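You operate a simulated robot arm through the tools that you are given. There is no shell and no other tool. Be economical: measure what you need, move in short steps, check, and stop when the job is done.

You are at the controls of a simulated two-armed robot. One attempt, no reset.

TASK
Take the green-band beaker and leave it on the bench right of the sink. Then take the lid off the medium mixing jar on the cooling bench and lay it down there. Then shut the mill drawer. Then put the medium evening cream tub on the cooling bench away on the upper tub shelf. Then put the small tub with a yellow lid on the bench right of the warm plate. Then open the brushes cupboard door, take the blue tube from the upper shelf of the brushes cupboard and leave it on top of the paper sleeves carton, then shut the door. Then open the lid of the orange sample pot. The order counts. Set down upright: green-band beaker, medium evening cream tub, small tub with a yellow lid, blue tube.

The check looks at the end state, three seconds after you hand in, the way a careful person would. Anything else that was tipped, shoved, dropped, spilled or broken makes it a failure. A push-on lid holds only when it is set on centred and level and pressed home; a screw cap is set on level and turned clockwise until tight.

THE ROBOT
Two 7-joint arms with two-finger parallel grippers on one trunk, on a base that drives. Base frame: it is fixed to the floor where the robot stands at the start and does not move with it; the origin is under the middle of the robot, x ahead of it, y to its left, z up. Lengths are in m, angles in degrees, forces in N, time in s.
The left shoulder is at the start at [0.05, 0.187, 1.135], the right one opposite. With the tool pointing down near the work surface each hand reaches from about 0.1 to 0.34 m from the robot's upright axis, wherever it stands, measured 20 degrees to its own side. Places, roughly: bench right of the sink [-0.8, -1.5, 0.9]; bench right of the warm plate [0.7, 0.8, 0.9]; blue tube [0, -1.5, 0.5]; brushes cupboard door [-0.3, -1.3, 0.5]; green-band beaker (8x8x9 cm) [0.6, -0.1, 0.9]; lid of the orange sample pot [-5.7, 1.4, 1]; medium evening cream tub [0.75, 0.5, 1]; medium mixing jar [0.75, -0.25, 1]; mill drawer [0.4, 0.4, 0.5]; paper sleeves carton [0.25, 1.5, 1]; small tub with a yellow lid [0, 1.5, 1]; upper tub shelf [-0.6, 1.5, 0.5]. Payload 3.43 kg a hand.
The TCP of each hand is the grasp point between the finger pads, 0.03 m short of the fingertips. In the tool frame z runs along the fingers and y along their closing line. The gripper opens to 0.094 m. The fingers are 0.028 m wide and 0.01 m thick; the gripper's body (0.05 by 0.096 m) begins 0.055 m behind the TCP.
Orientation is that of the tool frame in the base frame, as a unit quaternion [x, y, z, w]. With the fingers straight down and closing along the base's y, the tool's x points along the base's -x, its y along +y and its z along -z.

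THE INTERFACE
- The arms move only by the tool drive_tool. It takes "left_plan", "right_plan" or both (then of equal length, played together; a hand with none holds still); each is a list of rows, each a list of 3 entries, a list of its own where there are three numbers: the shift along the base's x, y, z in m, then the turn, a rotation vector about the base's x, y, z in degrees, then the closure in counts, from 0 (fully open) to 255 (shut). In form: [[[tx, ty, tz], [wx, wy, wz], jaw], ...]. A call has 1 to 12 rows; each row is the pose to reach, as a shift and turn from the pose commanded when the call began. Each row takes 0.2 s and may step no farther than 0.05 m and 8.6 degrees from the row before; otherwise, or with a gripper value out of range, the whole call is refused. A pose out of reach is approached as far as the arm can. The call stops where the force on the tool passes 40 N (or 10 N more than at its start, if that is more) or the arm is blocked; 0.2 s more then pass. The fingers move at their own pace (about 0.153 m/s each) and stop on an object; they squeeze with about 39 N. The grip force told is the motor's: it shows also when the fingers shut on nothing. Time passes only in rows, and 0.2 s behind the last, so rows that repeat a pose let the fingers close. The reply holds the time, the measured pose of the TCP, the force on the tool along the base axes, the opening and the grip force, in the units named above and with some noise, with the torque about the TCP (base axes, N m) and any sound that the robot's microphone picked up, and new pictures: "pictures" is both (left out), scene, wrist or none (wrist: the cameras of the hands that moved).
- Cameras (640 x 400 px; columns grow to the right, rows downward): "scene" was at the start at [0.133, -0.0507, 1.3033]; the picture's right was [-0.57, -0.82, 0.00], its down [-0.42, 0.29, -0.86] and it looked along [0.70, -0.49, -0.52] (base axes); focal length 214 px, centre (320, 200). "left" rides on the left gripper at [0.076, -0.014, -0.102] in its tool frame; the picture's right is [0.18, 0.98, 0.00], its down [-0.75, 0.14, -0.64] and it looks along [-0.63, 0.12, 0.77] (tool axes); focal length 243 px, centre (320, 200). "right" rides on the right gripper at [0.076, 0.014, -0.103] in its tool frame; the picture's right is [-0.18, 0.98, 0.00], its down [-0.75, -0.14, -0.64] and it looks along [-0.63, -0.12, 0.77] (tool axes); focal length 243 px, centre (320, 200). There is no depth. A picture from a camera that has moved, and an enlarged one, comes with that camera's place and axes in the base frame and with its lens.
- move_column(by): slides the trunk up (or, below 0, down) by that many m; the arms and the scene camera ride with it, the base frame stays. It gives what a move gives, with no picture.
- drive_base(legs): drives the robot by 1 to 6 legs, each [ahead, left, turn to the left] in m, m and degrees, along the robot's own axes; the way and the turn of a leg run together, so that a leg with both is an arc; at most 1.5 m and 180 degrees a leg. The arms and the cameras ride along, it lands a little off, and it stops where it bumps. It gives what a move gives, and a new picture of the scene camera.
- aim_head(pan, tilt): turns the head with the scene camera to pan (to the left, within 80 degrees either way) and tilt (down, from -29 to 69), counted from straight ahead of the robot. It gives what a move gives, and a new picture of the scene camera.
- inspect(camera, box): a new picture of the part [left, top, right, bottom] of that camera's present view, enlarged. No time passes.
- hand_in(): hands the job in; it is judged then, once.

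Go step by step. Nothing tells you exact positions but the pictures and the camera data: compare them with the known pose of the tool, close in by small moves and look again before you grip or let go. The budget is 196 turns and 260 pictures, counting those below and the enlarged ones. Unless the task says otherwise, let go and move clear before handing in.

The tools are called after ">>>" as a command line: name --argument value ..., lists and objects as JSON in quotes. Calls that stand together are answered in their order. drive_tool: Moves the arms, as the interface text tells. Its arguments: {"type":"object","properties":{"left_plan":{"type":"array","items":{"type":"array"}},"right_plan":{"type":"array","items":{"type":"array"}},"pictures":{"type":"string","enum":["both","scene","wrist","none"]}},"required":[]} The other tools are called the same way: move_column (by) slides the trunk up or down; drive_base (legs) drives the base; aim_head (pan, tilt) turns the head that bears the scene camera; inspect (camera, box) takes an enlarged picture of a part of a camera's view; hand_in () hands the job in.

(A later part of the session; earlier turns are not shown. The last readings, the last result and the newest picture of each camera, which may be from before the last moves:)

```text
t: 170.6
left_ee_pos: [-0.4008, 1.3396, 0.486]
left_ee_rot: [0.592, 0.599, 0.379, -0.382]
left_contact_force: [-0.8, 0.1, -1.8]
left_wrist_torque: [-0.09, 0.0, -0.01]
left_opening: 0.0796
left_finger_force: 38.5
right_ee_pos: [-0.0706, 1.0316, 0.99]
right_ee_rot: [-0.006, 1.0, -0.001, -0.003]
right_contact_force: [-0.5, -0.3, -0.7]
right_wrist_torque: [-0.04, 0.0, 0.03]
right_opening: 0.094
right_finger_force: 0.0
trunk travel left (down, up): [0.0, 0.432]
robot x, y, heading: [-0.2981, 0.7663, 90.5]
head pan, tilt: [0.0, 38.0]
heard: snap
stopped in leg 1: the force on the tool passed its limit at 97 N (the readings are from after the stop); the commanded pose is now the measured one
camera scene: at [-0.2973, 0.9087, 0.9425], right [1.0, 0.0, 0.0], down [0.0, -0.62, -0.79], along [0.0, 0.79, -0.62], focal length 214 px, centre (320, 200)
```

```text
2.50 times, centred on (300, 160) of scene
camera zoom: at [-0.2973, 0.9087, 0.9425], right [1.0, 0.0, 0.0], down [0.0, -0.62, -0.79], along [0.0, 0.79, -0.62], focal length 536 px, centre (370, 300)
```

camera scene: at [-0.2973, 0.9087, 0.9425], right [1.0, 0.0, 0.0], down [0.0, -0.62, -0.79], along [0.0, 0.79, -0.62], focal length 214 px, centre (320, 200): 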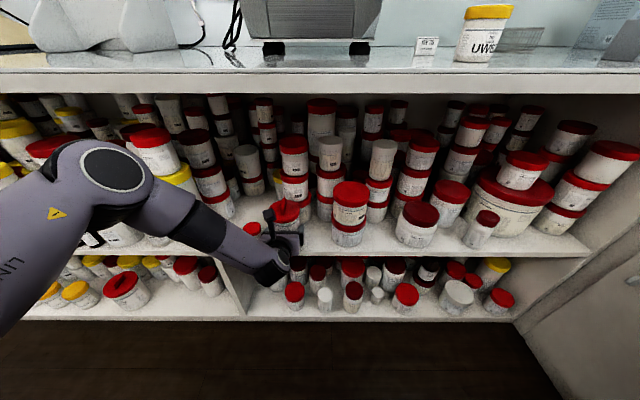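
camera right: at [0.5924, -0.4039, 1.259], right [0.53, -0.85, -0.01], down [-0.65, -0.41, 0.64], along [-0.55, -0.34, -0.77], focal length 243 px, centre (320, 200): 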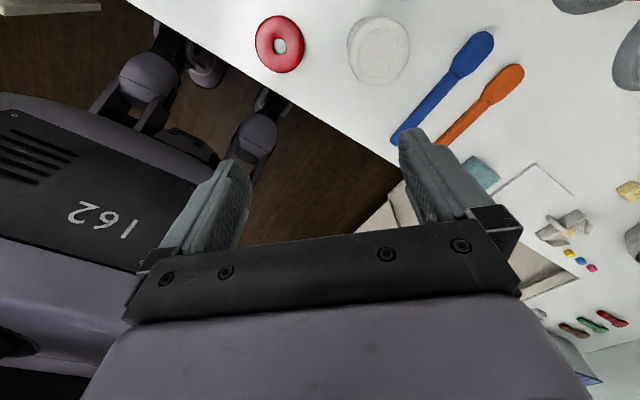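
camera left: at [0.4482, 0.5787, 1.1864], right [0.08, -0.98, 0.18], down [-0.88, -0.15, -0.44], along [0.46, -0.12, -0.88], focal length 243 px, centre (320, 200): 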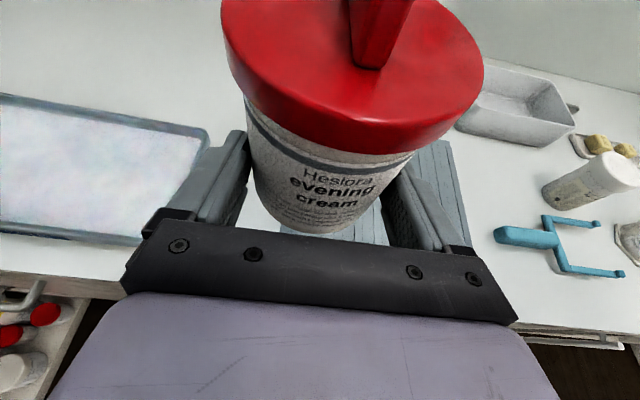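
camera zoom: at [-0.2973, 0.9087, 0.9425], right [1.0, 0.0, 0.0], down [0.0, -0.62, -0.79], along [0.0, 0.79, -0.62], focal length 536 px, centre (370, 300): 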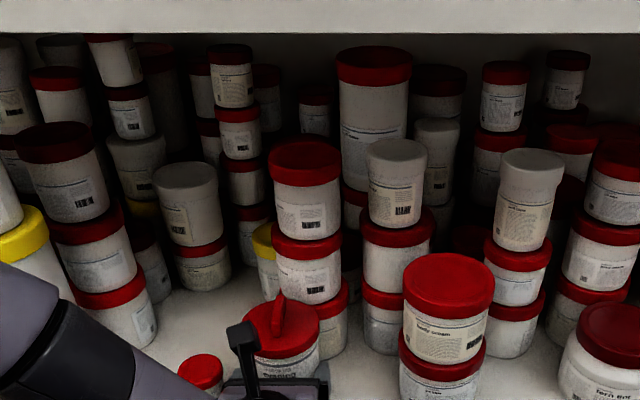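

It touched the stack behind (shelf is nearer/higher than estimated: edge y≈1.30, z≈0.45). The tub is already over the shelf. I back off 3 mm, correct the 2° pitch and check.

>>> drive_tool --left_plan '[[[0, -0.003, 0.003], [1, 0, 0], 100], [[0, -0.005, 0.003], [1.9, 0, 0], 100]]' --pictures "wrist"

>>> inspect --camera "scene" --box '[230, 100, 390, 230]'

```text
t: 171.2
left_ee_pos: [-0.3971, 1.3367, 0.4915]
left_ee_rot: [0.584, 0.596, 0.386, -0.393]
left_contact_force: [-0.4, 0.0, -3.8]
left_wrist_torque: [-0.05, 0.04, 0.01]
left_opening: 0.0797
left_finger_force: 38.6
left hand out of reach, approached as far as the arm can: row 2
right_ee_pos: [-0.0691, 1.0312, 0.9899]
right_ee_rot: [-0.007, 1.0, -0.001, -0.003]
right_contact_force: [-0.4, 0.5, -0.7]
right_wrist_torque: [0.01, 0.02, 0.01]
right_opening: 0.0942
right_finger_force: 0.0
trunk travel left (down, up): [0.0, 0.432]
robot x, y, heading: [-0.2948, 0.7645, 90.0]
head pan, tilt: [0.0, 38.0]
camera left: at [-0.4105, 1.2716, 0.6014], right [0.98, 0.09, 0.17], down [0.16, -0.88, -0.44], along [0.11, 0.46, -0.88], focal length 243 px, centre (320, 200)
```

left: 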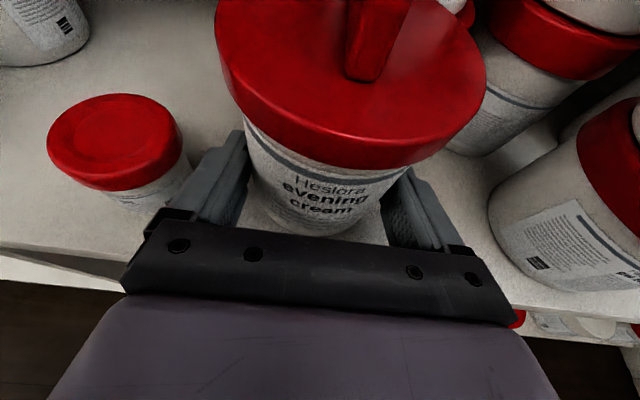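

```text
3.08 times, centred on (310, 165) of scene
camera zoom: at [-0.2973, 0.9088, 0.9425], right [1.0, 0.0, 0.0], down [0.0, -0.62, -0.79], along [0.0, 0.79, -0.62], focal length 660 px, centre (351, 308)
```

zoom: 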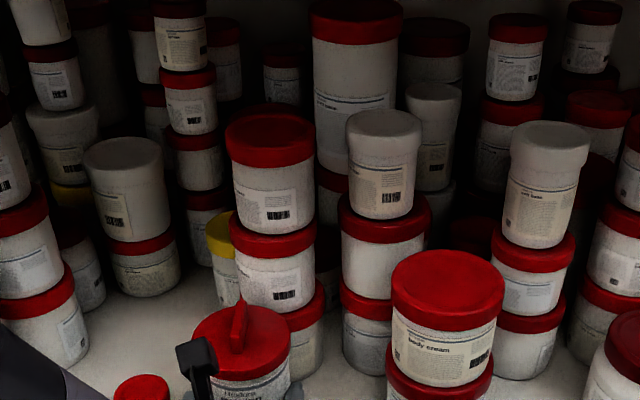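

Stack unmoved. Lower gently until contact (4 mm forward).

>>> drive_tool --left_plan '[[[0, 0.003, -0.003], [0, 0, 0], 100], [[0, 0.004, -0.006], [0, 0, 0], 100], [[0, 0.004, -0.009], [0, 0, 0], 100], [[0, 0.004, -0.012], [0, 0, 0], 100]]' --pictures "none"

```text
t: 172.2
left_ee_pos: [-0.3956, 1.342, 0.4859]
left_ee_rot: [0.583, 0.595, 0.386, -0.396]
left_contact_force: [-15.2, -27.6, 19.5]
left_wrist_torque: [-0.27, 0.27, 0.36]
left_opening: 0.08
left_finger_force: 38.4
left hand out of reach, approached as far as the arm can: row 3, 4
right_ee_pos: [-0.07, 1.0295, 0.9909]
right_ee_rot: [-0.007, 1.0, 0.001, -0.003]
right_contact_force: [-0.6, 0.3, -0.2]
right_wrist_torque: [0.03, 0.01, 0.01]
right_opening: 0.094
right_finger_force: 0.0
trunk travel left (down, up): [0.0, 0.432]
robot x, y, heading: [-0.3007, 0.7634, 90.5]
head pan, tilt: [0.0, 38.0]
```

Contact with shelf and slight with the stack; ease back 4 mm, then read.

>>> drive_tool --left_plan '[[[-0.002, -0.004, 0.003], [0, 0, 0], 100], [[-0.002, -0.005, 0.0], [0, 0, 0], 100]]' --pictures "wrist"

```text
t: 172.8
left_ee_pos: [-0.3915, 1.3379, 0.4856]
left_ee_rot: [0.585, 0.594, 0.388, -0.393]
left_contact_force: [4.2, 0.5, 4.6]
left_wrist_torque: [-0.21, -0.08, 0.03]
left_opening: 0.0797
left_finger_force: 38.5
right_ee_pos: [-0.0697, 1.0311, 0.9899]
right_ee_rot: [-0.006, 1.0, 0.0, -0.003]
right_contact_force: [0.3, 0.0, -0.3]
right_wrist_torque: [-0.01, 0.01, 0.01]
right_opening: 0.0943
right_finger_force: 0.0
trunk travel left (down, up): [0.0, 0.432]
robot x, y, heading: [-0.2972, 0.7629, 90.1]
head pan, tilt: [0.0, 38.0]
camera left: at [-0.4043, 1.2714, 0.5957], right [0.98, 0.09, 0.17], down [0.16, -0.88, -0.44], along [0.11, 0.46, -0.88], focal length 243 px, centre (320, 200)
```

left: 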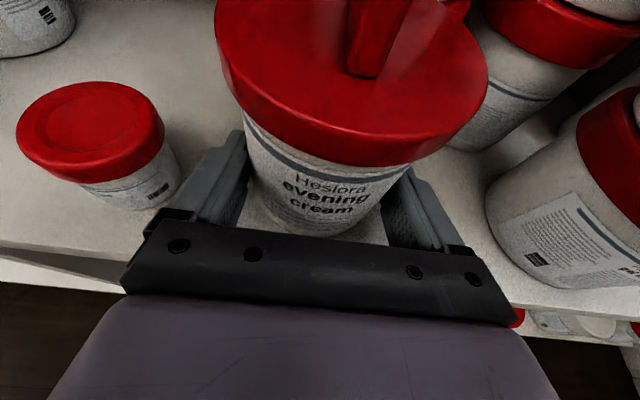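

Resting on the shelf, base inside the edge. Open partly and retreat straight back.

>>> drive_tool --left_plan '[[[0, 0, 0], [0, 0, 0], 50], [[0, 0, 0], [0, 0, 0], 25], [[0, 0, 0], [0, 0, 0], 15], [[0, 0, 0], [0, 0, 0], 15]]' --pictures "wrist"

```text
t: 173.8
left_ee_pos: [-0.3941, 1.3356, 0.4845]
left_ee_rot: [0.585, 0.596, 0.385, -0.393]
left_contact_force: [0.3, 0.2, 0.9]
left_wrist_torque: [0.02, 0.02, 0.02]
left_opening: 0.0887
left_finger_force: 0.1
right_ee_pos: [-0.0701, 1.0309, 0.9894]
right_ee_rot: [-0.005, 1.0, 0.0, -0.003]
right_contact_force: [-0.4, -0.5, 0.3]
right_wrist_torque: [-0.02, -0.04, -0.02]
right_opening: 0.0938
right_finger_force: 0.0
trunk travel left (down, up): [0.0, 0.432]
robot x, y, heading: [-0.2971, 0.7634, 90.1]
head pan, tilt: [0.0, 38.0]
camera left: at [-0.4062, 1.2708, 0.5943], right [0.98, 0.09, 0.17], down [0.16, -0.88, -0.44], along [0.11, 0.46, -0.88], focal length 243 px, centre (320, 200)
```

left: 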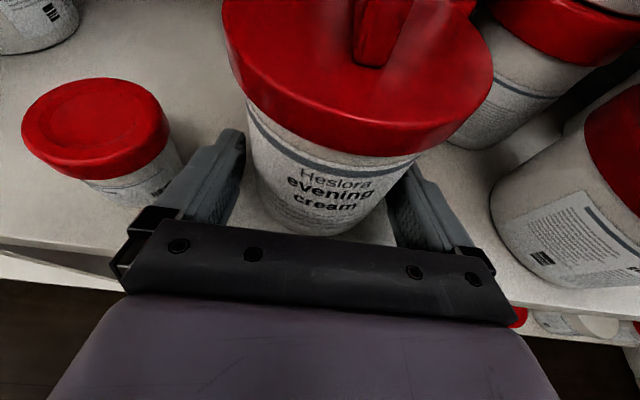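

Free. Retreat by backing the base straight.

>>> drive_base --legs '[[-0.12, 0, 0]]'

>>> inspect --camera "scene" --box '[200, 80, 400, 240]'

```text
t: 175.1
left_ee_pos: [-0.3927, 1.2166, 0.4839]
left_ee_rot: [0.585, 0.595, 0.386, -0.393]
left_contact_force: [0.2, 0.4, 0.4]
left_wrist_torque: [0.0, 0.0, -0.01]
left_opening: 0.0883
left_finger_force: 0.0
right_ee_pos: [-0.0682, 0.9119, 0.99]
right_ee_rot: [-0.006, 1.0, -0.001, -0.003]
right_contact_force: [0.1, 0.0, -0.1]
right_wrist_torque: [0.0, 0.0, 0.01]
right_opening: 0.0941
right_finger_force: 0.0
trunk travel left (down, up): [0.0, 0.432]
robot x, y, heading: [-0.2961, 0.6422, 90.2]
head pan, tilt: [0.0, 38.0]
camera scene: at [-0.2966, 0.7891, 0.9425], right [1.0, 0.0, 0.0], down [0.0, -0.62, -0.79], along [0.0, 0.79, -0.62], focal length 214 px, centre (320, 200)
```

scene: 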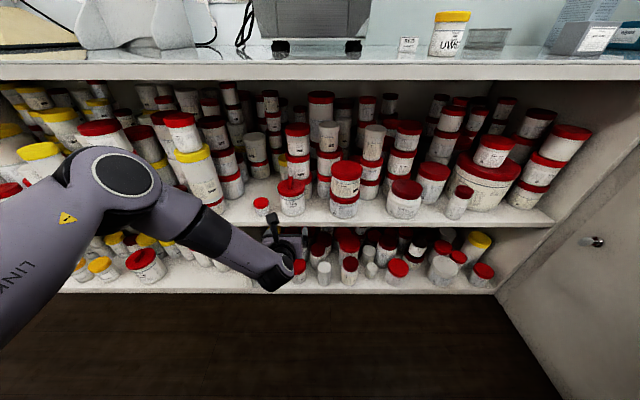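

```text
2.50 times, centred on (300, 160) of scene
camera zoom: at [-0.2966, 0.7891, 0.9425], right [1.0, 0.0, 0.0], down [0.0, -0.62, -0.79], along [0.0, 0.79, -0.62], focal length 536 px, centre (370, 300)
```

zoom: 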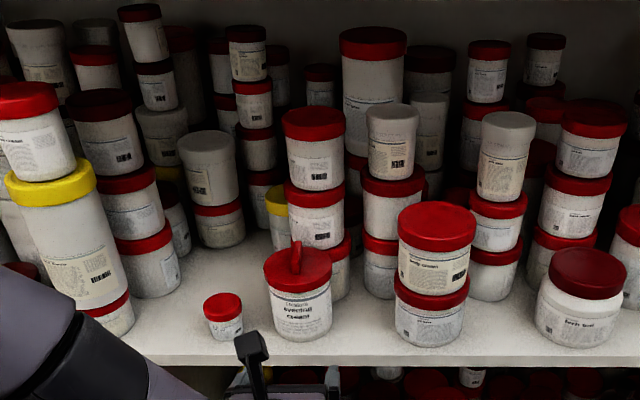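

The tub stands upright and the stacks are in place. I back off, raise the trunk and look at the yellow-lid tub on the bench.

>>> drive_base --legs '[[-0.25, 0, 0], [0, -0.25, 0]]'

>>> move_column --by 0.38

>>> aim_head --pan -10 --tilt 30

```text
t: 179.2
left_ee_pos: [-0.1481, 0.9651, 0.4843]
left_ee_rot: [0.584, 0.596, 0.386, -0.394]
left_contact_force: [-0.5, 0.1, 0.2]
left_wrist_torque: [-0.03, 0.01, -0.02]
left_opening: 0.0884
left_finger_force: 0.0
right_ee_pos: [0.1768, 0.6603, 0.9904]
right_ee_rot: [-0.007, 1.0, -0.001, -0.002]
right_contact_force: [-0.1, -0.6, 0.4]
right_wrist_torque: [0.01, 0.01, -0.01]
right_opening: 0.094
right_finger_force: 0.1
trunk travel left (down, up): [0.0, 0.432]
robot x, y, heading: [-0.0487, 0.393, 90.5]
head pan, tilt: [0.0, 38.0]
camera scene: at [-0.0511, 0.5371, 0.9426], right [1.0, 0.01, 0.0], down [0.0, -0.62, -0.79], along [-0.01, 0.79, -0.62], focal length 214 px, centre (320, 200)
```

scene: 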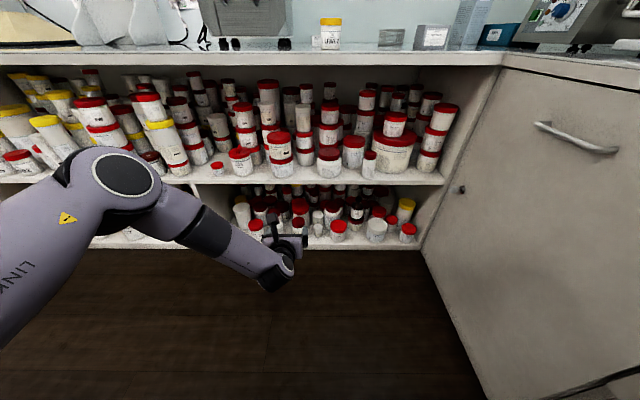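

```text
t: 182.9
left_ee_pos: [-0.1482, 0.9649, 0.8632]
left_ee_rot: [0.584, 0.596, 0.385, -0.394]
left_contact_force: [-0.1, -0.2, 0.0]
left_wrist_torque: [-0.02, -0.04, -0.01]
left_opening: 0.0884
left_finger_force: 0.1
right_ee_pos: [0.1765, 0.6615, 1.3691]
right_ee_rot: [-0.007, 1.0, -0.001, -0.003]
right_contact_force: [0.2, -0.4, -0.1]
right_wrist_torque: [-0.02, -0.02, -0.01]
right_opening: 0.094
right_finger_force: 0.1
trunk travel left (down, up): [-0.38, 0.052]
robot x, y, heading: [-0.0519, 0.3918, 90.4]
head pan, tilt: [0.0, 38.0]
```

```text
t: 183.6
left_ee_pos: [-0.1492, 0.9655, 0.8645]
left_ee_rot: [0.584, 0.596, 0.385, -0.394]
left_contact_force: [0.7, 0.4, -0.1]
left_wrist_torque: [-0.01, 0.0, -0.01]
left_opening: 0.0886
left_finger_force: 0.1
right_ee_pos: [0.1765, 0.6612, 1.3695]
right_ee_rot: [-0.006, 1.0, -0.001, -0.002]
right_contact_force: [0.0, -0.3, -0.2]
right_wrist_torque: [0.03, 0.0, 0.01]
right_opening: 0.0937
right_finger_force: 0.0
trunk travel left (down, up): [-0.38, 0.052]
robot x, y, heading: [-0.0478, 0.3917, 90.3]
head pan, tilt: [-10.0, 30.0]
camera scene: at [-0.0355, 0.54, 1.3349], right [0.99, -0.17, 0.0], down [-0.08, -0.49, -0.87], along [0.14, 0.85, -0.5], focal length 214 px, centre (320, 200)
```

scene: 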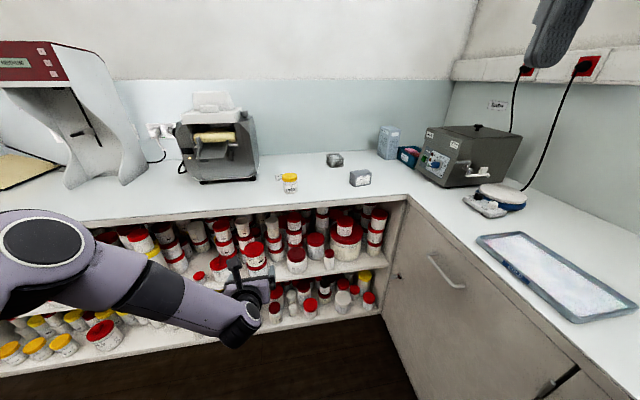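

>>> inspect --camera "scene" --box '[260, 110, 440, 220]'

>>> inspect --camera "scene" --box '[420, 100, 640, 330]'

```text
3.56 times, centred on (350, 165) of scene
camera zoom: at [-0.0355, 0.54, 1.3349], right [0.99, -0.17, 0.0], down [-0.08, -0.49, -0.87], along [0.14, 0.85, -0.5], focal length 763 px, centre (213, 324)
```

zoom: 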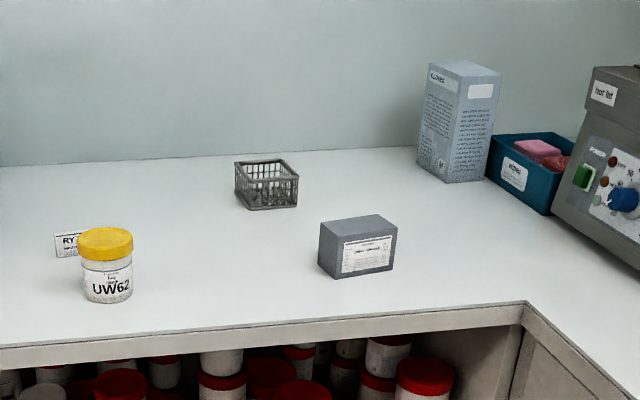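

```text
1.74 times, centred on (530, 215) of scene
camera zoom: at [-0.0355, 0.54, 1.3349], right [0.99, -0.17, 0.0], down [-0.08, -0.49, -0.87], along [0.14, 0.85, -0.5], focal length 373 px, centre (-45, 174)
```

zoom: 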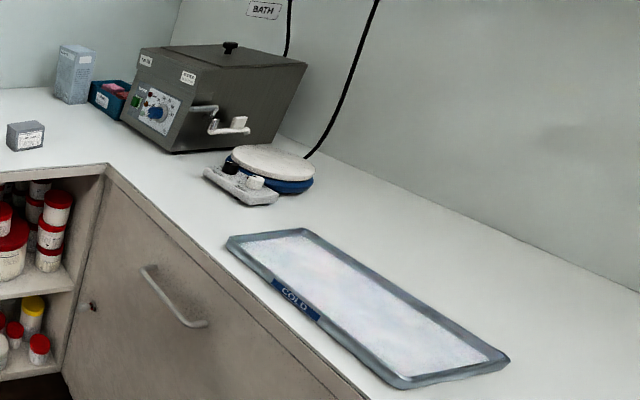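

Yellow tub (UW62) is at about [-0.029,1.371], 7.5 cm tall; carton (grey box "paper sleeves"?) to its right; warm plate at [0.82,1.17], COLD tray at x 0.52–0.67, y 0.70–0.95. I prepare the left hand and drive up.

>>> drive_tool --left_plan '[[[0, -0.02, 0.04], [0, 0, 0], 0], [[0, -0.04, 0.08], [0, 0, 0], 0], [[0, -0.06, 0.12], [0, 0, 0], 0], [[0, -0.08, 0.16], [0, 0, 0], 0], [[0, -0.1, 0.2], [0, 0, 0], 0], [[0, -0.12, 0.24], [0, 0, 0], 0], [[0, -0.12, 0.28], [0, 0, 0], 0], [[0, -0.12, 0.31], [0, 0, 0], 0]]' --pictures "none"

>>> move_column --by -0.14

>>> drive_base --legs '[[0, -0.1, 0], [0.4, 0, 0]]'

>>> inspect --camera "left" --box '[0, 0, 640, 400]'

```text
t: 185.4
left_ee_pos: [-0.1482, 0.8448, 1.172]
left_ee_rot: [0.585, 0.596, 0.385, -0.393]
left_contact_force: [0.3, -0.2, -0.2]
left_wrist_torque: [0.0, 0.01, 0.01]
left_opening: 0.0941
left_finger_force: 0.0
right_ee_pos: [0.176, 0.6619, 1.369]
right_ee_rot: [-0.007, 1.0, -0.001, -0.003]
right_contact_force: [1.1, 0.3, 0.4]
right_wrist_torque: [0.03, 0.02, 0.03]
right_opening: 0.0941
right_finger_force: 0.0
trunk travel left (down, up): [-0.38, 0.052]
robot x, y, heading: [-0.0529, 0.3948, 90.4]
head pan, tilt: [-10.0, 30.0]
```

```text
t: 187.1
left_ee_pos: [-0.1473, 0.8449, 1.0316]
left_ee_rot: [0.584, 0.596, 0.385, -0.394]
left_contact_force: [0.4, -0.2, 0.4]
left_wrist_torque: [0.0, 0.01, -0.01]
left_opening: 0.0943
left_finger_force: 0.0
right_ee_pos: [0.1758, 0.6604, 1.2289]
right_ee_rot: [-0.007, 1.0, -0.001, -0.003]
right_contact_force: [-0.2, 0.1, -0.2]
right_wrist_torque: [0.0, 0.01, 0.02]
right_opening: 0.0939
right_finger_force: 0.0
trunk travel left (down, up): [-0.24, 0.192]
robot x, y, heading: [-0.0509, 0.392, 90.6]
head pan, tilt: [-10.0, 30.0]
```

```text
t: 190.7
left_ee_pos: [-0.0439, 1.2423, 1.0314]
left_ee_rot: [0.587, 0.594, 0.387, -0.392]
left_contact_force: [0.6, -0.5, 0.7]
left_wrist_torque: [-0.03, 0.01, 0.02]
left_opening: 0.094
left_finger_force: 0.1
right_ee_pos: [0.2775, 1.0542, 1.2309]
right_ee_rot: [-0.002, 1.0, -0.001, -0.003]
right_contact_force: [1.4, 0.4, 0.4]
right_wrist_torque: [-0.02, 0.0, 0.02]
right_opening: 0.0942
right_finger_force: 0.1
trunk travel left (down, up): [-0.24, 0.192]
robot x, y, heading: [0.0491, 0.7872, 89.9]
head pan, tilt: [-10.0, 30.0]
camera scene: at [0.0654, 0.9358, 1.1949], right [0.98, -0.18, 0.0], down [-0.09, -0.49, -0.87], along [0.15, 0.85, -0.5], focal length 214 px, centre (320, 200)
```

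scene: 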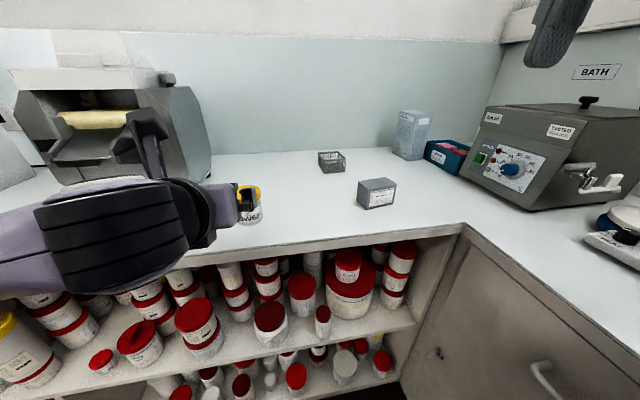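

```text
1.00 times, centred on (320, 200) of left (not enlarged: the box is as wide or as high as the picture)
camera zoom: at [-0.0568, 1.1766, 1.1417], right [0.98, 0.08, 0.17], down [0.15, -0.88, -0.44], along [0.11, 0.46, -0.88], focal length 243 px, centre (320, 200)
```

zoom: 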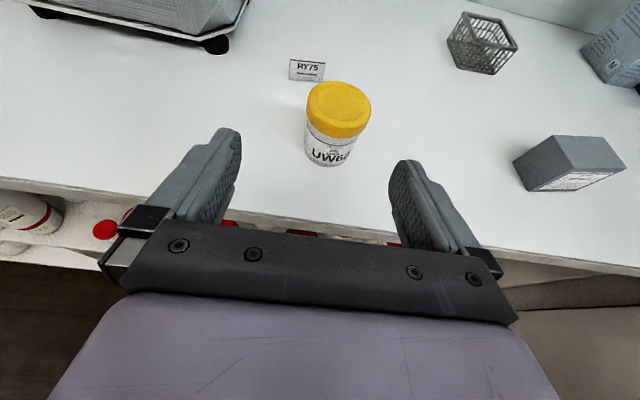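

Tub centre [-0.0245,1.373]. Descend in front of it, then advance.

>>> drive_tool --left_plan '[[[0.01, 0.01, -0.03], [0, 0, 0], 0], [[0.019, 0.02, -0.06], [0, 0, 0], 0], [[0.019, 0.03, -0.08], [0, 0, 0], 0], [[0.019, 0.045, -0.095], [0, 0, 0], 0], [[0.019, 0.06, -0.095], [0, 0, 0], 0]]' --pictures "wrist"

```text
t: 191.9
left_ee_pos: [-0.0245, 1.3013, 0.9369]
left_ee_rot: [0.587, 0.593, 0.387, -0.392]
left_contact_force: [0.6, 0.2, -0.2]
left_wrist_torque: [-0.01, -0.02, 0.0]
left_opening: 0.094
left_finger_force: 0.0
right_ee_pos: [0.2778, 1.0539, 1.2303]
right_ee_rot: [-0.002, 1.0, -0.001, -0.002]
right_contact_force: [-0.4, 0.6, 0.1]
right_wrist_torque: [0.04, -0.02, 0.01]
right_opening: 0.0941
right_finger_force: 0.1
trunk travel left (down, up): [-0.24, 0.192]
robot x, y, heading: [0.0496, 0.79, 90.0]
head pan, tilt: [-10.0, 30.0]
camera left: at [-0.037, 1.2354, 1.0471], right [0.98, 0.08, 0.17], down [0.15, -0.88, -0.44], along [0.11, 0.46, -0.88], focal length 243 px, centre (320, 200)
```

left: 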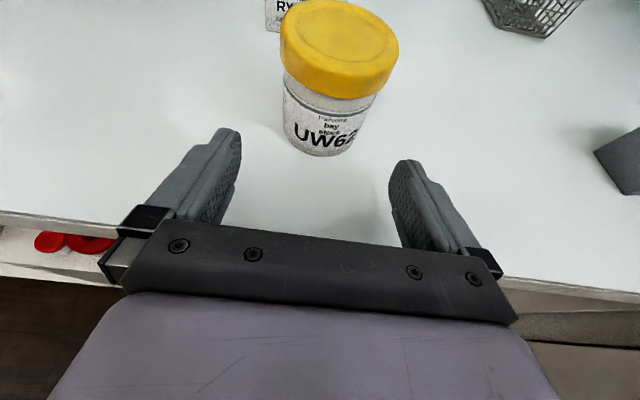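

>>> drive_tool --left_plan '[[[0, 0.02, 0], [0, 0, 0], 0], [[0, 0.04, 0], [0, 0, 0], 0], [[0, 0.058, 0], [0, 0, 0], 0], [[0, 0.058, 0], [0, 0, 0], 70], [[0, 0.058, 0], [0, 0, 0], 130], [[0, 0.058, 0], [0, 0, 0], 150]]' --pictures "wrist"

```text
t: 193.3
left_ee_pos: [-0.0245, 1.3599, 0.9375]
left_ee_rot: [0.586, 0.594, 0.387, -0.393]
left_contact_force: [-0.4, 0.5, 1.0]
left_wrist_torque: [0.07, 0.0, -0.03]
left_opening: 0.0583
left_finger_force: 39.3
right_ee_pos: [0.2785, 1.0543, 1.2293]
right_ee_rot: [-0.002, 1.0, -0.001, -0.004]
right_contact_force: [0.2, -0.1, 0.4]
right_wrist_torque: [-0.02, 0.02, -0.01]
right_opening: 0.0941
right_finger_force: 0.0
trunk travel left (down, up): [-0.24, 0.192]
robot x, y, heading: [0.0478, 0.7874, 90.1]
head pan, tilt: [-10.0, 30.0]
camera left: at [-0.0379, 1.2941, 1.0475], right [0.98, 0.08, 0.17], down [0.15, -0.88, -0.44], along [0.11, 0.46, -0.88], focal length 243 px, centre (320, 200)
```

left: 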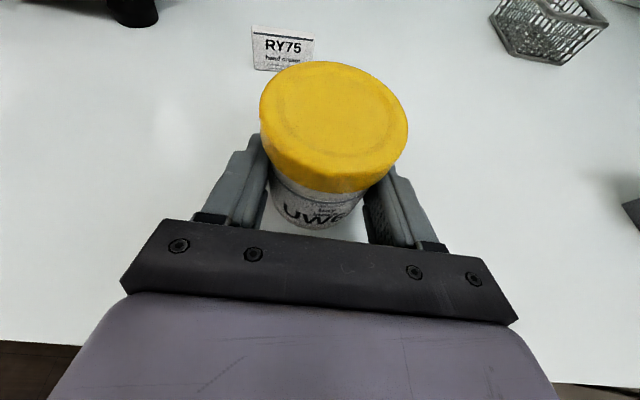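

Gripped. Lift and carry: back off, turn right to face the cooling bench.

>>> drive_tool --left_plan '[[[0, 0, 0.03], [0, 0, 0], 150], [[0, 0, 0.07], [0, 0, 0], 150], [[0, -0.02, 0.11], [0, 0, 0], 150], [[0, -0.05, 0.15], [0, 0, 0], 150], [[0, -0.08, 0.19], [0, 0, 0], 150]]' --pictures "none"

>>> drive_base --legs '[[-0.3, 0, 0], [0, 0.25, 0], [0, 0, -90], [0, 0.28, 0]]'

>>> aim_head --pan 30 --tilt 30

```text
t: 194.5
left_ee_pos: [-0.0244, 1.2811, 1.1273]
left_ee_rot: [0.587, 0.594, 0.386, -0.392]
left_contact_force: [-0.2, -0.7, -1.6]
left_wrist_torque: [-0.03, -0.02, 0.01]
left_opening: 0.0583
left_finger_force: 38.9
right_ee_pos: [0.2779, 1.0537, 1.2303]
right_ee_rot: [-0.003, 1.0, -0.001, -0.003]
right_contact_force: [0.1, -0.1, 0.3]
right_wrist_torque: [0.02, 0.01, 0.03]
right_opening: 0.0942
right_finger_force: 0.1
trunk travel left (down, up): [-0.24, 0.192]
robot x, y, heading: [0.0486, 0.785, 89.9]
head pan, tilt: [-10.0, 30.0]
```

```text
t: 205.4
left_ee_pos: [0.2822, 0.8557, 1.1266]
left_ee_rot: [0.834, 0.019, 0.551, -0.013]
left_contact_force: [0.1, -0.7, -0.7]
left_wrist_torque: [0.01, 0.05, 0.02]
left_opening: 0.0579
left_finger_force: 38.8
right_ee_pos: [0.0648, 0.546, 1.2302]
right_ee_rot: [0.693, 0.721, 0.001, -0.002]
right_contact_force: [-0.9, 0.1, 0.4]
right_wrist_torque: [0.04, -0.04, -0.01]
right_opening: 0.0939
right_finger_force: 0.1
trunk travel left (down, up): [-0.24, 0.192]
robot x, y, heading: [-0.2108, 0.7668, 1.8]
head pan, tilt: [-10.0, 30.0]
camera scene: at [-0.0606, 0.7548, 1.1949], right [-0.14, -0.99, 0.0], down [-0.49, 0.07, -0.87], along [0.86, -0.12, -0.5], focal length 214 px, centre (320, 200)
```

scene: 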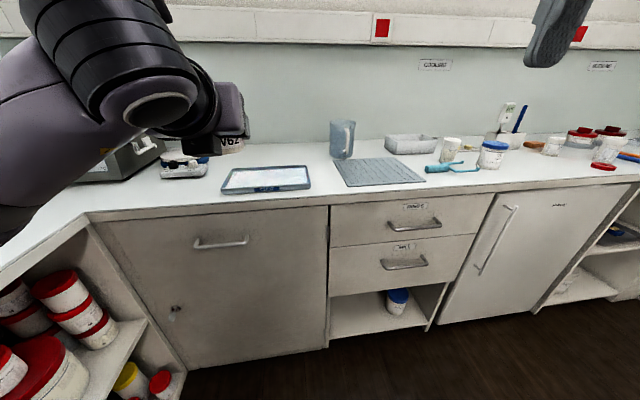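

```text
t: 206.4
left_ee_pos: [0.283, 0.8553, 1.1267]
left_ee_rot: [0.834, 0.018, 0.551, -0.013]
left_contact_force: [-1.0, 0.4, -0.5]
left_wrist_torque: [0.0, 0.04, -0.02]
left_opening: 0.0581
left_finger_force: 38.9
right_ee_pos: [0.0646, 0.5456, 1.2298]
right_ee_rot: [0.693, 0.72, 0.001, -0.002]
right_contact_force: [0.7, 0.6, -0.3]
right_wrist_torque: [0.0, 0.04, -0.01]
right_opening: 0.0939
right_finger_force: 0.1
trunk travel left (down, up): [-0.24, 0.192]
robot x, y, heading: [-0.208, 0.7662, 1.5]
head pan, tilt: [30.0, 30.0]
camera scene: at [-0.0732, 0.8152, 1.1949], right [0.53, -0.85, 0.0], down [-0.43, -0.26, -0.87], along [0.74, 0.45, -0.5], focal length 214 px, centre (320, 200)
```

scene: 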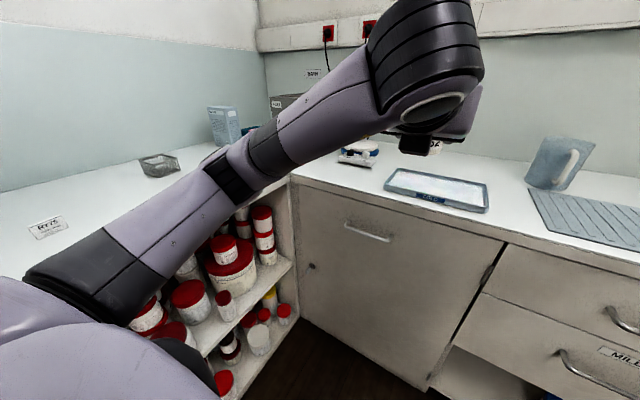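

Drive forward to the bench.

>>> drive_base --legs '[[0.35, 0, -1.5]]'

>>> inspect --camera "left" --box '[0, 0, 640, 400]'

```text
t: 208.7
left_ee_pos: [0.633, 0.849, 1.1266]
left_ee_rot: [0.835, 0.007, 0.55, -0.005]
left_contact_force: [-0.2, 0.2, -1.0]
left_wrist_torque: [-0.02, 0.0, 0.02]
left_opening: 0.0579
left_finger_force: 39.7
right_ee_pos: [0.4076, 0.545, 1.2297]
right_ee_rot: [0.703, 0.711, 0.002, -0.003]
right_contact_force: [-0.5, -0.2, -0.1]
right_wrist_torque: [0.0, 0.01, 0.03]
right_opening: 0.094
right_finger_force: 0.0
trunk travel left (down, up): [-0.24, 0.192]
robot x, y, heading: [0.1392, 0.7723, 0.0]
head pan, tilt: [30.0, 30.0]
camera scene: at [0.2767, 0.818, 1.1948], right [0.5, -0.86, 0.0], down [-0.43, -0.25, -0.87], along [0.75, 0.44, -0.5], focal length 214 px, centre (320, 200)
```

scene: 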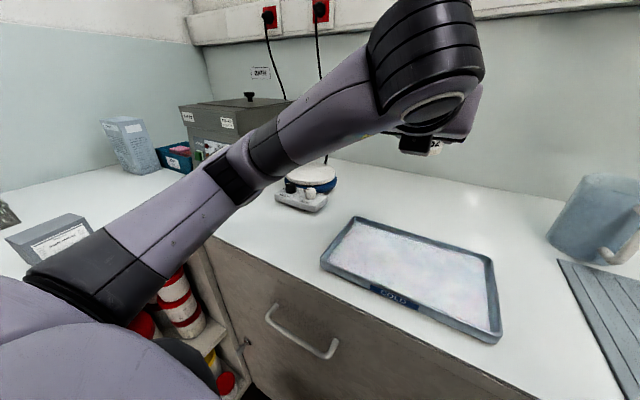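

```text
1.00 times, centred on (320, 200) of left (not enlarged: the box is as wide or as high as the picture)
camera zoom: at [0.5688, 0.8608, 1.2375], right [0.09, -0.98, 0.17], down [-0.88, -0.16, -0.44], along [0.46, -0.11, -0.88], focal length 243 px, centre (320, 200)
```

zoom: 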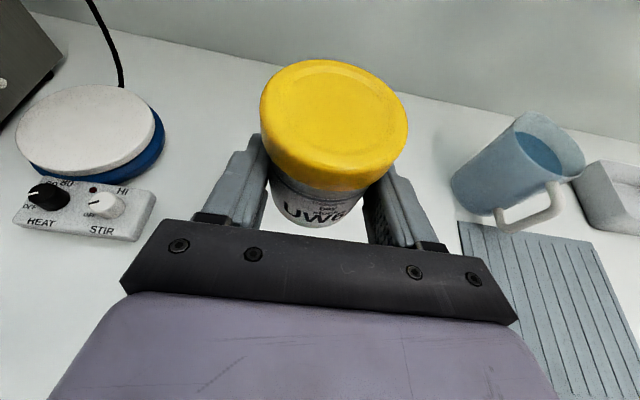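

Free bench behind the COLD tray, right of the warm plate; I aim for tub centre [0.735,0.855]. Move over it and down.

>>> drive_base --legs '[[0.03, 0, 0]]'

>>> drive_tool --left_plan '[[[0.02, 0, -0.02], [0, 0, 0], 150], [[0.04, 0, -0.05], [0, 0, 0], 150], [[0.06, 0.002, -0.08], [0, 0, 0], 150], [[0.063, 0.003, -0.11], [0, 0, 0], 150], [[0.063, 0.003, -0.14], [0, 0, 0], 150], [[0.063, 0.003, -0.165], [0, 0, 0], 150]]' --pictures "both"

```text
t: 209.6
left_ee_pos: [0.6432, 0.849, 1.126]
left_ee_rot: [0.835, 0.009, 0.55, -0.006]
left_contact_force: [0.1, -0.8, -0.2]
left_wrist_torque: [0.02, -0.02, 0.01]
left_opening: 0.0582
left_finger_force: 39.2
right_ee_pos: [0.4188, 0.5444, 1.2284]
right_ee_rot: [0.703, 0.712, 0.001, -0.002]
right_contact_force: [-0.8, 0.4, -0.2]
right_wrist_torque: [0.03, -0.02, -0.01]
right_opening: 0.0941
right_finger_force: 0.0
trunk travel left (down, up): [-0.24, 0.192]
robot x, y, heading: [0.1473, 0.7697, 0.3]
head pan, tilt: [30.0, 30.0]
stopped in leg 1: the robot was blocked; the commanded pose is now the measured one
camera scene: at [0.2863, 0.8181, 1.195], right [0.5, -0.86, 0.0], down [-0.43, -0.25, -0.87], along [0.75, 0.44, -0.5], focal length 214 px, centre (320, 200)
```

scene: 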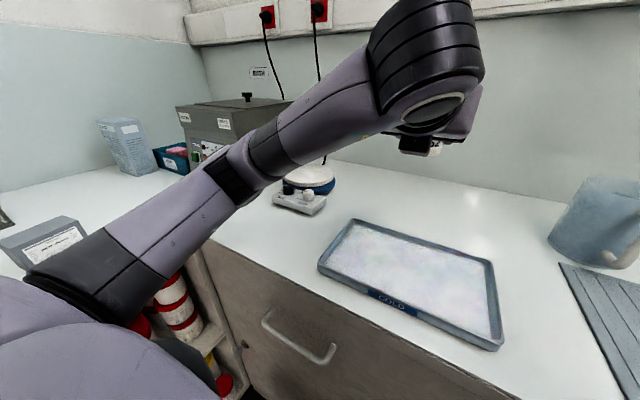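

```text
t: 211.0
left_ee_pos: [0.7065, 0.8538, 0.961]
left_ee_rot: [0.835, 0.009, 0.55, -0.006]
left_contact_force: [0.5, -0.4, -0.8]
left_wrist_torque: [0.01, 0.04, -0.01]
left_opening: 0.0583
left_finger_force: 39.0
right_ee_pos: [0.4182, 0.5433, 1.2292]
right_ee_rot: [0.702, 0.712, 0.0, -0.002]
right_contact_force: [-0.8, 0.2, 1.0]
right_wrist_torque: [0.0, -0.02, 0.01]
right_opening: 0.0936
right_finger_force: 0.0
trunk travel left (down, up): [-0.24, 0.192]
robot x, y, heading: [0.1481, 0.7748, 0.2]
head pan, tilt: [30.0, 30.0]
camera scene: at [0.2868, 0.8181, 1.1949], right [0.5, -0.86, 0.0], down [-0.43, -0.25, -0.87], along [0.75, 0.44, -0.5], focal length 214 px, centre (320, 200)
camera left: at [0.6419, 0.8653, 1.0715], right [0.09, -0.98, 0.17], down [-0.88, -0.16, -0.44], along [0.46, -0.11, -0.88], focal length 243 px, centre (320, 200)
```

scene: 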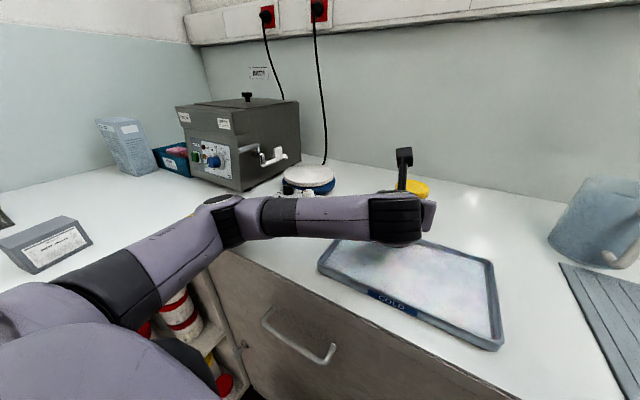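
left: 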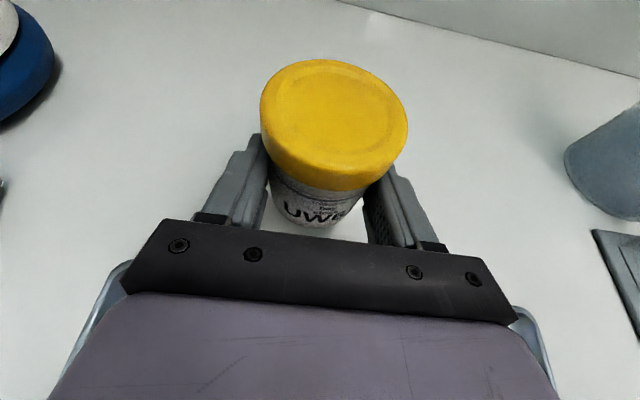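

>>> drive_tool --left_plan '[[[0.012, 0, -0.006], [0, 0, 0], 150], [[0.014, 0, -0.014], [0, 0, 0], 150], [[0.014, 0, -0.02], [0, 0, 0], 150], [[0.014, 0, -0.023], [0, 0, 0], 150], [[0.014, 0, -0.025], [0, 0, 0], 150]]' --pictures "wrist"

```text
t: 212.2
left_ee_pos: [0.721, 0.8521, 0.9362]
left_ee_rot: [0.834, 0.007, 0.551, -0.005]
left_contact_force: [0.9, -0.5, -0.5]
left_wrist_torque: [0.01, 0.0, -0.01]
left_opening: 0.0583
left_finger_force: 39.0
right_ee_pos: [0.4178, 0.5438, 1.2292]
right_ee_rot: [0.703, 0.711, 0.0, -0.003]
right_contact_force: [-1.6, 0.9, 0.0]
right_wrist_torque: [-0.02, -0.04, 0.0]
right_opening: 0.0937
right_finger_force: 0.1
trunk travel left (down, up): [-0.24, 0.192]
robot x, y, heading: [0.144, 0.7767, 0.4]
head pan, tilt: [30.0, 30.0]
camera left: at [0.6567, 0.8638, 1.0475], right [0.09, -0.98, 0.17], down [-0.88, -0.16, -0.44], along [0.46, -0.11, -0.88], focal length 243 px, centre (320, 200)
```

left: 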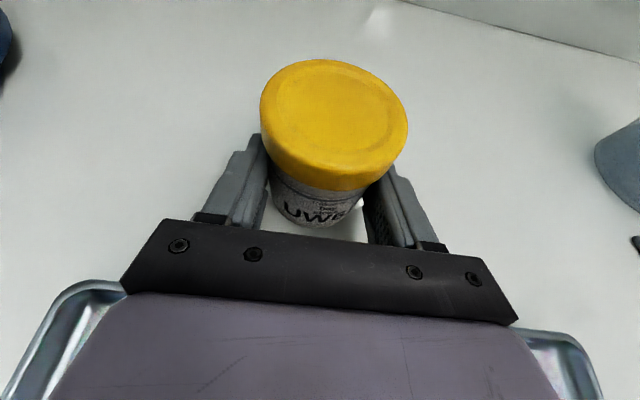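

>>> drive_tool --left_plan '[[[0, 0, -0.002], [0, 0, 0], 150], [[0, 0, -0.004], [0, 0, 0], 150]]' --pictures "none"

```text
t: 212.8
left_ee_pos: [0.722, 0.8518, 0.9363]
left_ee_rot: [0.833, 0.01, 0.554, -0.006]
left_contact_force: [3.0, 0.7, 12.2]
left_wrist_torque: [0.12, -0.02, -0.03]
left_opening: 0.0581
left_finger_force: 38.9
right_ee_pos: [0.4187, 0.5435, 1.2293]
right_ee_rot: [0.702, 0.712, 0.0, -0.002]
right_contact_force: [0.2, 0.5, 0.1]
right_wrist_torque: [-0.01, 0.01, 0.0]
right_opening: 0.0938
right_finger_force: 0.0
trunk travel left (down, up): [-0.24, 0.192]
robot x, y, heading: [0.1527, 0.7727, 0.3]
head pan, tilt: [30.0, 30.0]
```

Contact. Ease up, open and retreat back and up.

>>> drive_tool --left_plan '[[[0, 0, 0.003], [0, 0, 0], 150], [[0, 0, 0.003], [0, 0, 0], 90], [[0, 0, 0.003], [0, 0, 0], 20], [[0, 0, 0.003], [0, 0, 0], 0], [[-0.02, 0, 0.008], [0, 0, 0], 0], [[-0.045, 0, 0.015], [0, 0, 0], 0], [[-0.075, 0, 0.03], [0, 0, 0], 0], [[-0.09, 0, 0.07], [0, 0, 0], 0], [[-0.1, 0, 0.11], [0, 0, 0], 0], [[-0.12, 0, 0.15], [0, 0, 0], 0], [[-0.14, 0, 0.19], [0, 0, 0], 0]]' --pictures "both"

```text
t: 215.2
left_ee_pos: [0.58, 0.8521, 1.1251]
left_ee_rot: [0.835, 0.009, 0.551, -0.006]
left_contact_force: [0.7, 0.0, 0.8]
left_wrist_torque: [-0.01, 0.0, 0.02]
left_opening: 0.0943
left_finger_force: 0.1
right_ee_pos: [0.4174, 0.5439, 1.23]
right_ee_rot: [0.703, 0.712, 0.001, -0.003]
right_contact_force: [-0.3, -0.4, 0.2]
right_wrist_torque: [-0.05, 0.01, 0.01]
right_opening: 0.0939
right_finger_force: 0.0
trunk travel left (down, up): [-0.24, 0.192]
robot x, y, heading: [0.1488, 0.7727, 0.4]
head pan, tilt: [30.0, 30.0]
camera scene: at [0.2864, 0.8179, 1.1949], right [0.5, -0.86, 0.0], down [-0.43, -0.25, -0.87], along [0.75, 0.44, -0.5], focal length 214 px, centre (320, 200)
camera left: at [0.5161, 0.8635, 1.2352], right [0.09, -0.98, 0.17], down [-0.88, -0.16, -0.44], along [0.46, -0.11, -0.88], focal length 243 px, centre (320, 200)
```

scene: 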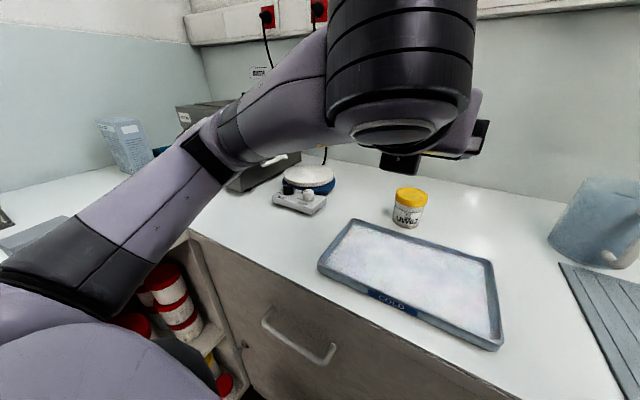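
left: 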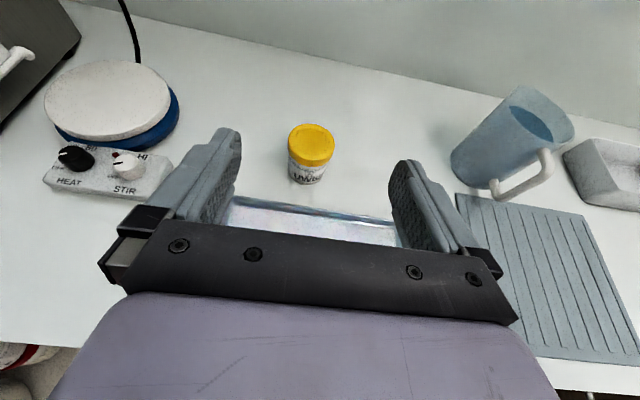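

Yellow-lid tub placed. Next the brushes cupboard: back off, turn to the sink side.

>>> drive_base --legs '[[-0.55, 0, 0], [0, 0, -90], [1.0, 0, 0]]'

>>> aim_head --pan 0 --tilt 35

```text
t: 227.0
left_ee_pos: [-0.3226, -0.6641, 1.124]
left_ee_rot: [0.595, -0.587, 0.391, 0.386]
left_contact_force: [-0.3, 0.5, -0.1]
left_wrist_torque: [-0.01, -0.03, 0.0]
left_opening: 0.0939
left_finger_force: 0.1
right_ee_pos: [-0.6297, -0.4987, 1.2286]
right_ee_rot: [1.0, 0.004, 0.003, -0.001]
right_contact_force: [0.9, -0.3, 0.7]
right_wrist_torque: [-0.02, -0.01, 0.0]
right_opening: 0.0941
right_finger_force: 0.0
trunk travel left (down, up): [-0.24, 0.192]
robot x, y, heading: [-0.3976, -0.2342, -90.2]
head pan, tilt: [30.0, 30.0]
camera scene: at [-0.3544, -0.368, 1.1949], right [-0.87, -0.5, 0.0], down [-0.25, 0.43, -0.87], along [0.43, -0.75, -0.5], focal length 214 px, centre (320, 200)
```

scene: 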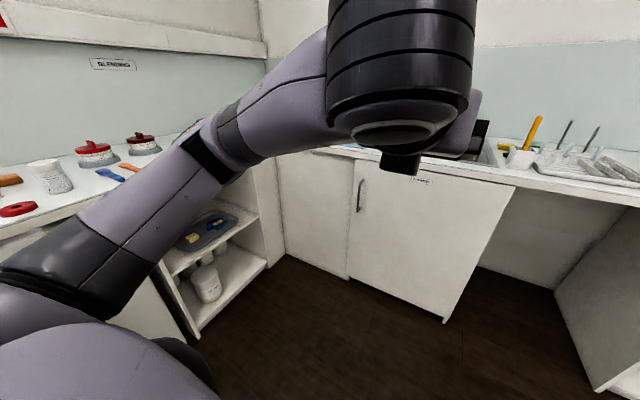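

```text
t: 227.9
left_ee_pos: [-0.3221, -0.6639, 1.1238]
left_ee_rot: [0.595, -0.586, 0.393, 0.386]
left_contact_force: [-0.3, 0.0, -0.4]
left_wrist_torque: [0.04, -0.01, -0.03]
left_opening: 0.0938
left_finger_force: 0.1
right_ee_pos: [-0.6298, -0.4996, 1.2288]
right_ee_rot: [1.0, 0.003, 0.003, -0.001]
right_contact_force: [0.2, -0.7, 0.0]
right_wrist_torque: [0.02, 0.0, 0.02]
right_opening: 0.094
right_finger_force: 0.0
trunk travel left (down, up): [-0.24, 0.192]
robot x, y, heading: [-0.4025, -0.2312, -89.7]
head pan, tilt: [0.0, 35.0]
camera scene: at [-0.3995, -0.3776, 1.1871], right [-1.0, 0.0, 0.0], down [0.0, 0.57, -0.82], along [0.0, -0.82, -0.57], focal length 214 px, centre (320, 200)
```

scene: 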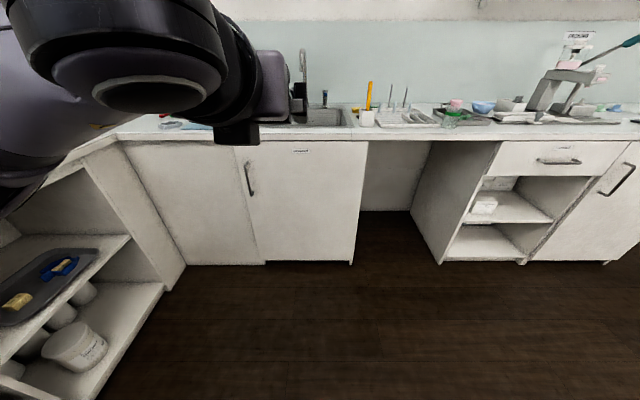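

The door handle (vertical bar) is at about x=-0.066, z 0.61–0.79 on the door's left edge; hinge at right. I turn the right hand to point forward for gripping it.

>>> drive_tool --right_plan '[[[0, 0, 0], [0, 0, 8.2], 0], [[0, 0, 0], [0, 0, 16.4], 0], [[0, 0, 0], [0, 0, 24.6], 0], [[0, 0, 0], [0, 0, 32.8], 0], [[0, 0, 0], [0, 0, 41], 0], [[0, 0, 0], [0, 0, 49.2], 0], [[0, 0, 0], [0, 0, 57.4], 0], [[0, 0, 0], [0, 0, 65.6], 0], [[0, 0, 0], [0, 0, 73.8], 0], [[0, 0, 0], [0, 0, 82], 0], [[0, 0, 0], [0, 0, 90], 0]]' --pictures "none"

>>> drive_tool --right_plan '[[[0, -0.03, -0.01], [-8, 0, 0], 0], [[0, -0.06, -0.02], [-16, 0, 0], 0], [[0, -0.09, -0.03], [-24, 0, 0], 0], [[0, -0.12, -0.05], [-32, 0, 0], 0], [[0, -0.13, -0.08], [-40, 0, 0], 0], [[0, -0.14, -0.11], [-48, 0, 0], 0], [[0, -0.15, -0.14], [-56, 0, 0], 0], [[0, -0.15, -0.17], [-64, 0, 0], 0], [[0, -0.15, -0.2], [-72, 0, 0], 0], [[0, -0.15, -0.23], [-80, 0, 0], 0]]' --pictures "scene"

```text
t: 230.3
left_ee_pos: [-0.3217, -0.6636, 1.1243]
left_ee_rot: [0.595, -0.586, 0.393, 0.386]
left_contact_force: [-0.4, -0.4, 1.1]
left_wrist_torque: [-0.03, -0.01, -0.02]
left_opening: 0.0941
left_finger_force: 0.0
right_ee_pos: [-0.6299, -0.498, 1.2287]
right_ee_rot: [0.703, 0.711, 0.002, -0.001]
right_contact_force: [0.0, 0.9, 0.2]
right_wrist_torque: [-0.01, -0.02, 0.02]
right_opening: 0.0941
right_finger_force: 0.0
trunk travel left (down, up): [-0.24, 0.192]
robot x, y, heading: [-0.4009, -0.228, -90.0]
head pan, tilt: [0.0, 35.0]
```

```text
t: 232.5
left_ee_pos: [-0.3242, -0.6644, 1.1235]
left_ee_rot: [0.594, -0.587, 0.393, 0.385]
left_contact_force: [-1.0, -0.1, 0.7]
left_wrist_torque: [-0.05, -0.02, 0.07]
left_opening: 0.0939
left_finger_force: 0.1
right_ee_pos: [-0.6291, -0.6883, 1.0018]
right_ee_rot: [0.543, 0.544, -0.453, 0.451]
right_contact_force: [-0.5, -0.2, 0.1]
right_wrist_torque: [0.02, 0.03, 0.06]
right_opening: 0.0937
right_finger_force: 0.1
right hand out of reach, approached as far as the arm can: row 9, 10
trunk travel left (down, up): [-0.24, 0.192]
robot x, y, heading: [-0.4008, -0.232, -89.8]
head pan, tilt: [0.0, 35.0]
camera scene: at [-0.4019, -0.3785, 1.1869], right [-1.0, 0.0, 0.0], down [0.0, 0.57, -0.82], along [0.0, -0.82, -0.57], focal length 214 px, centre (320, 200)
```

scene: 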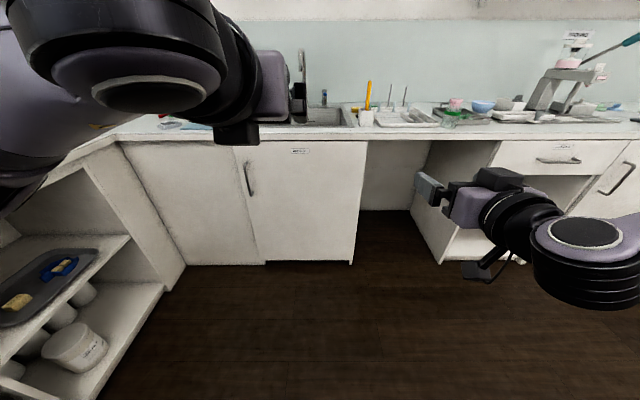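

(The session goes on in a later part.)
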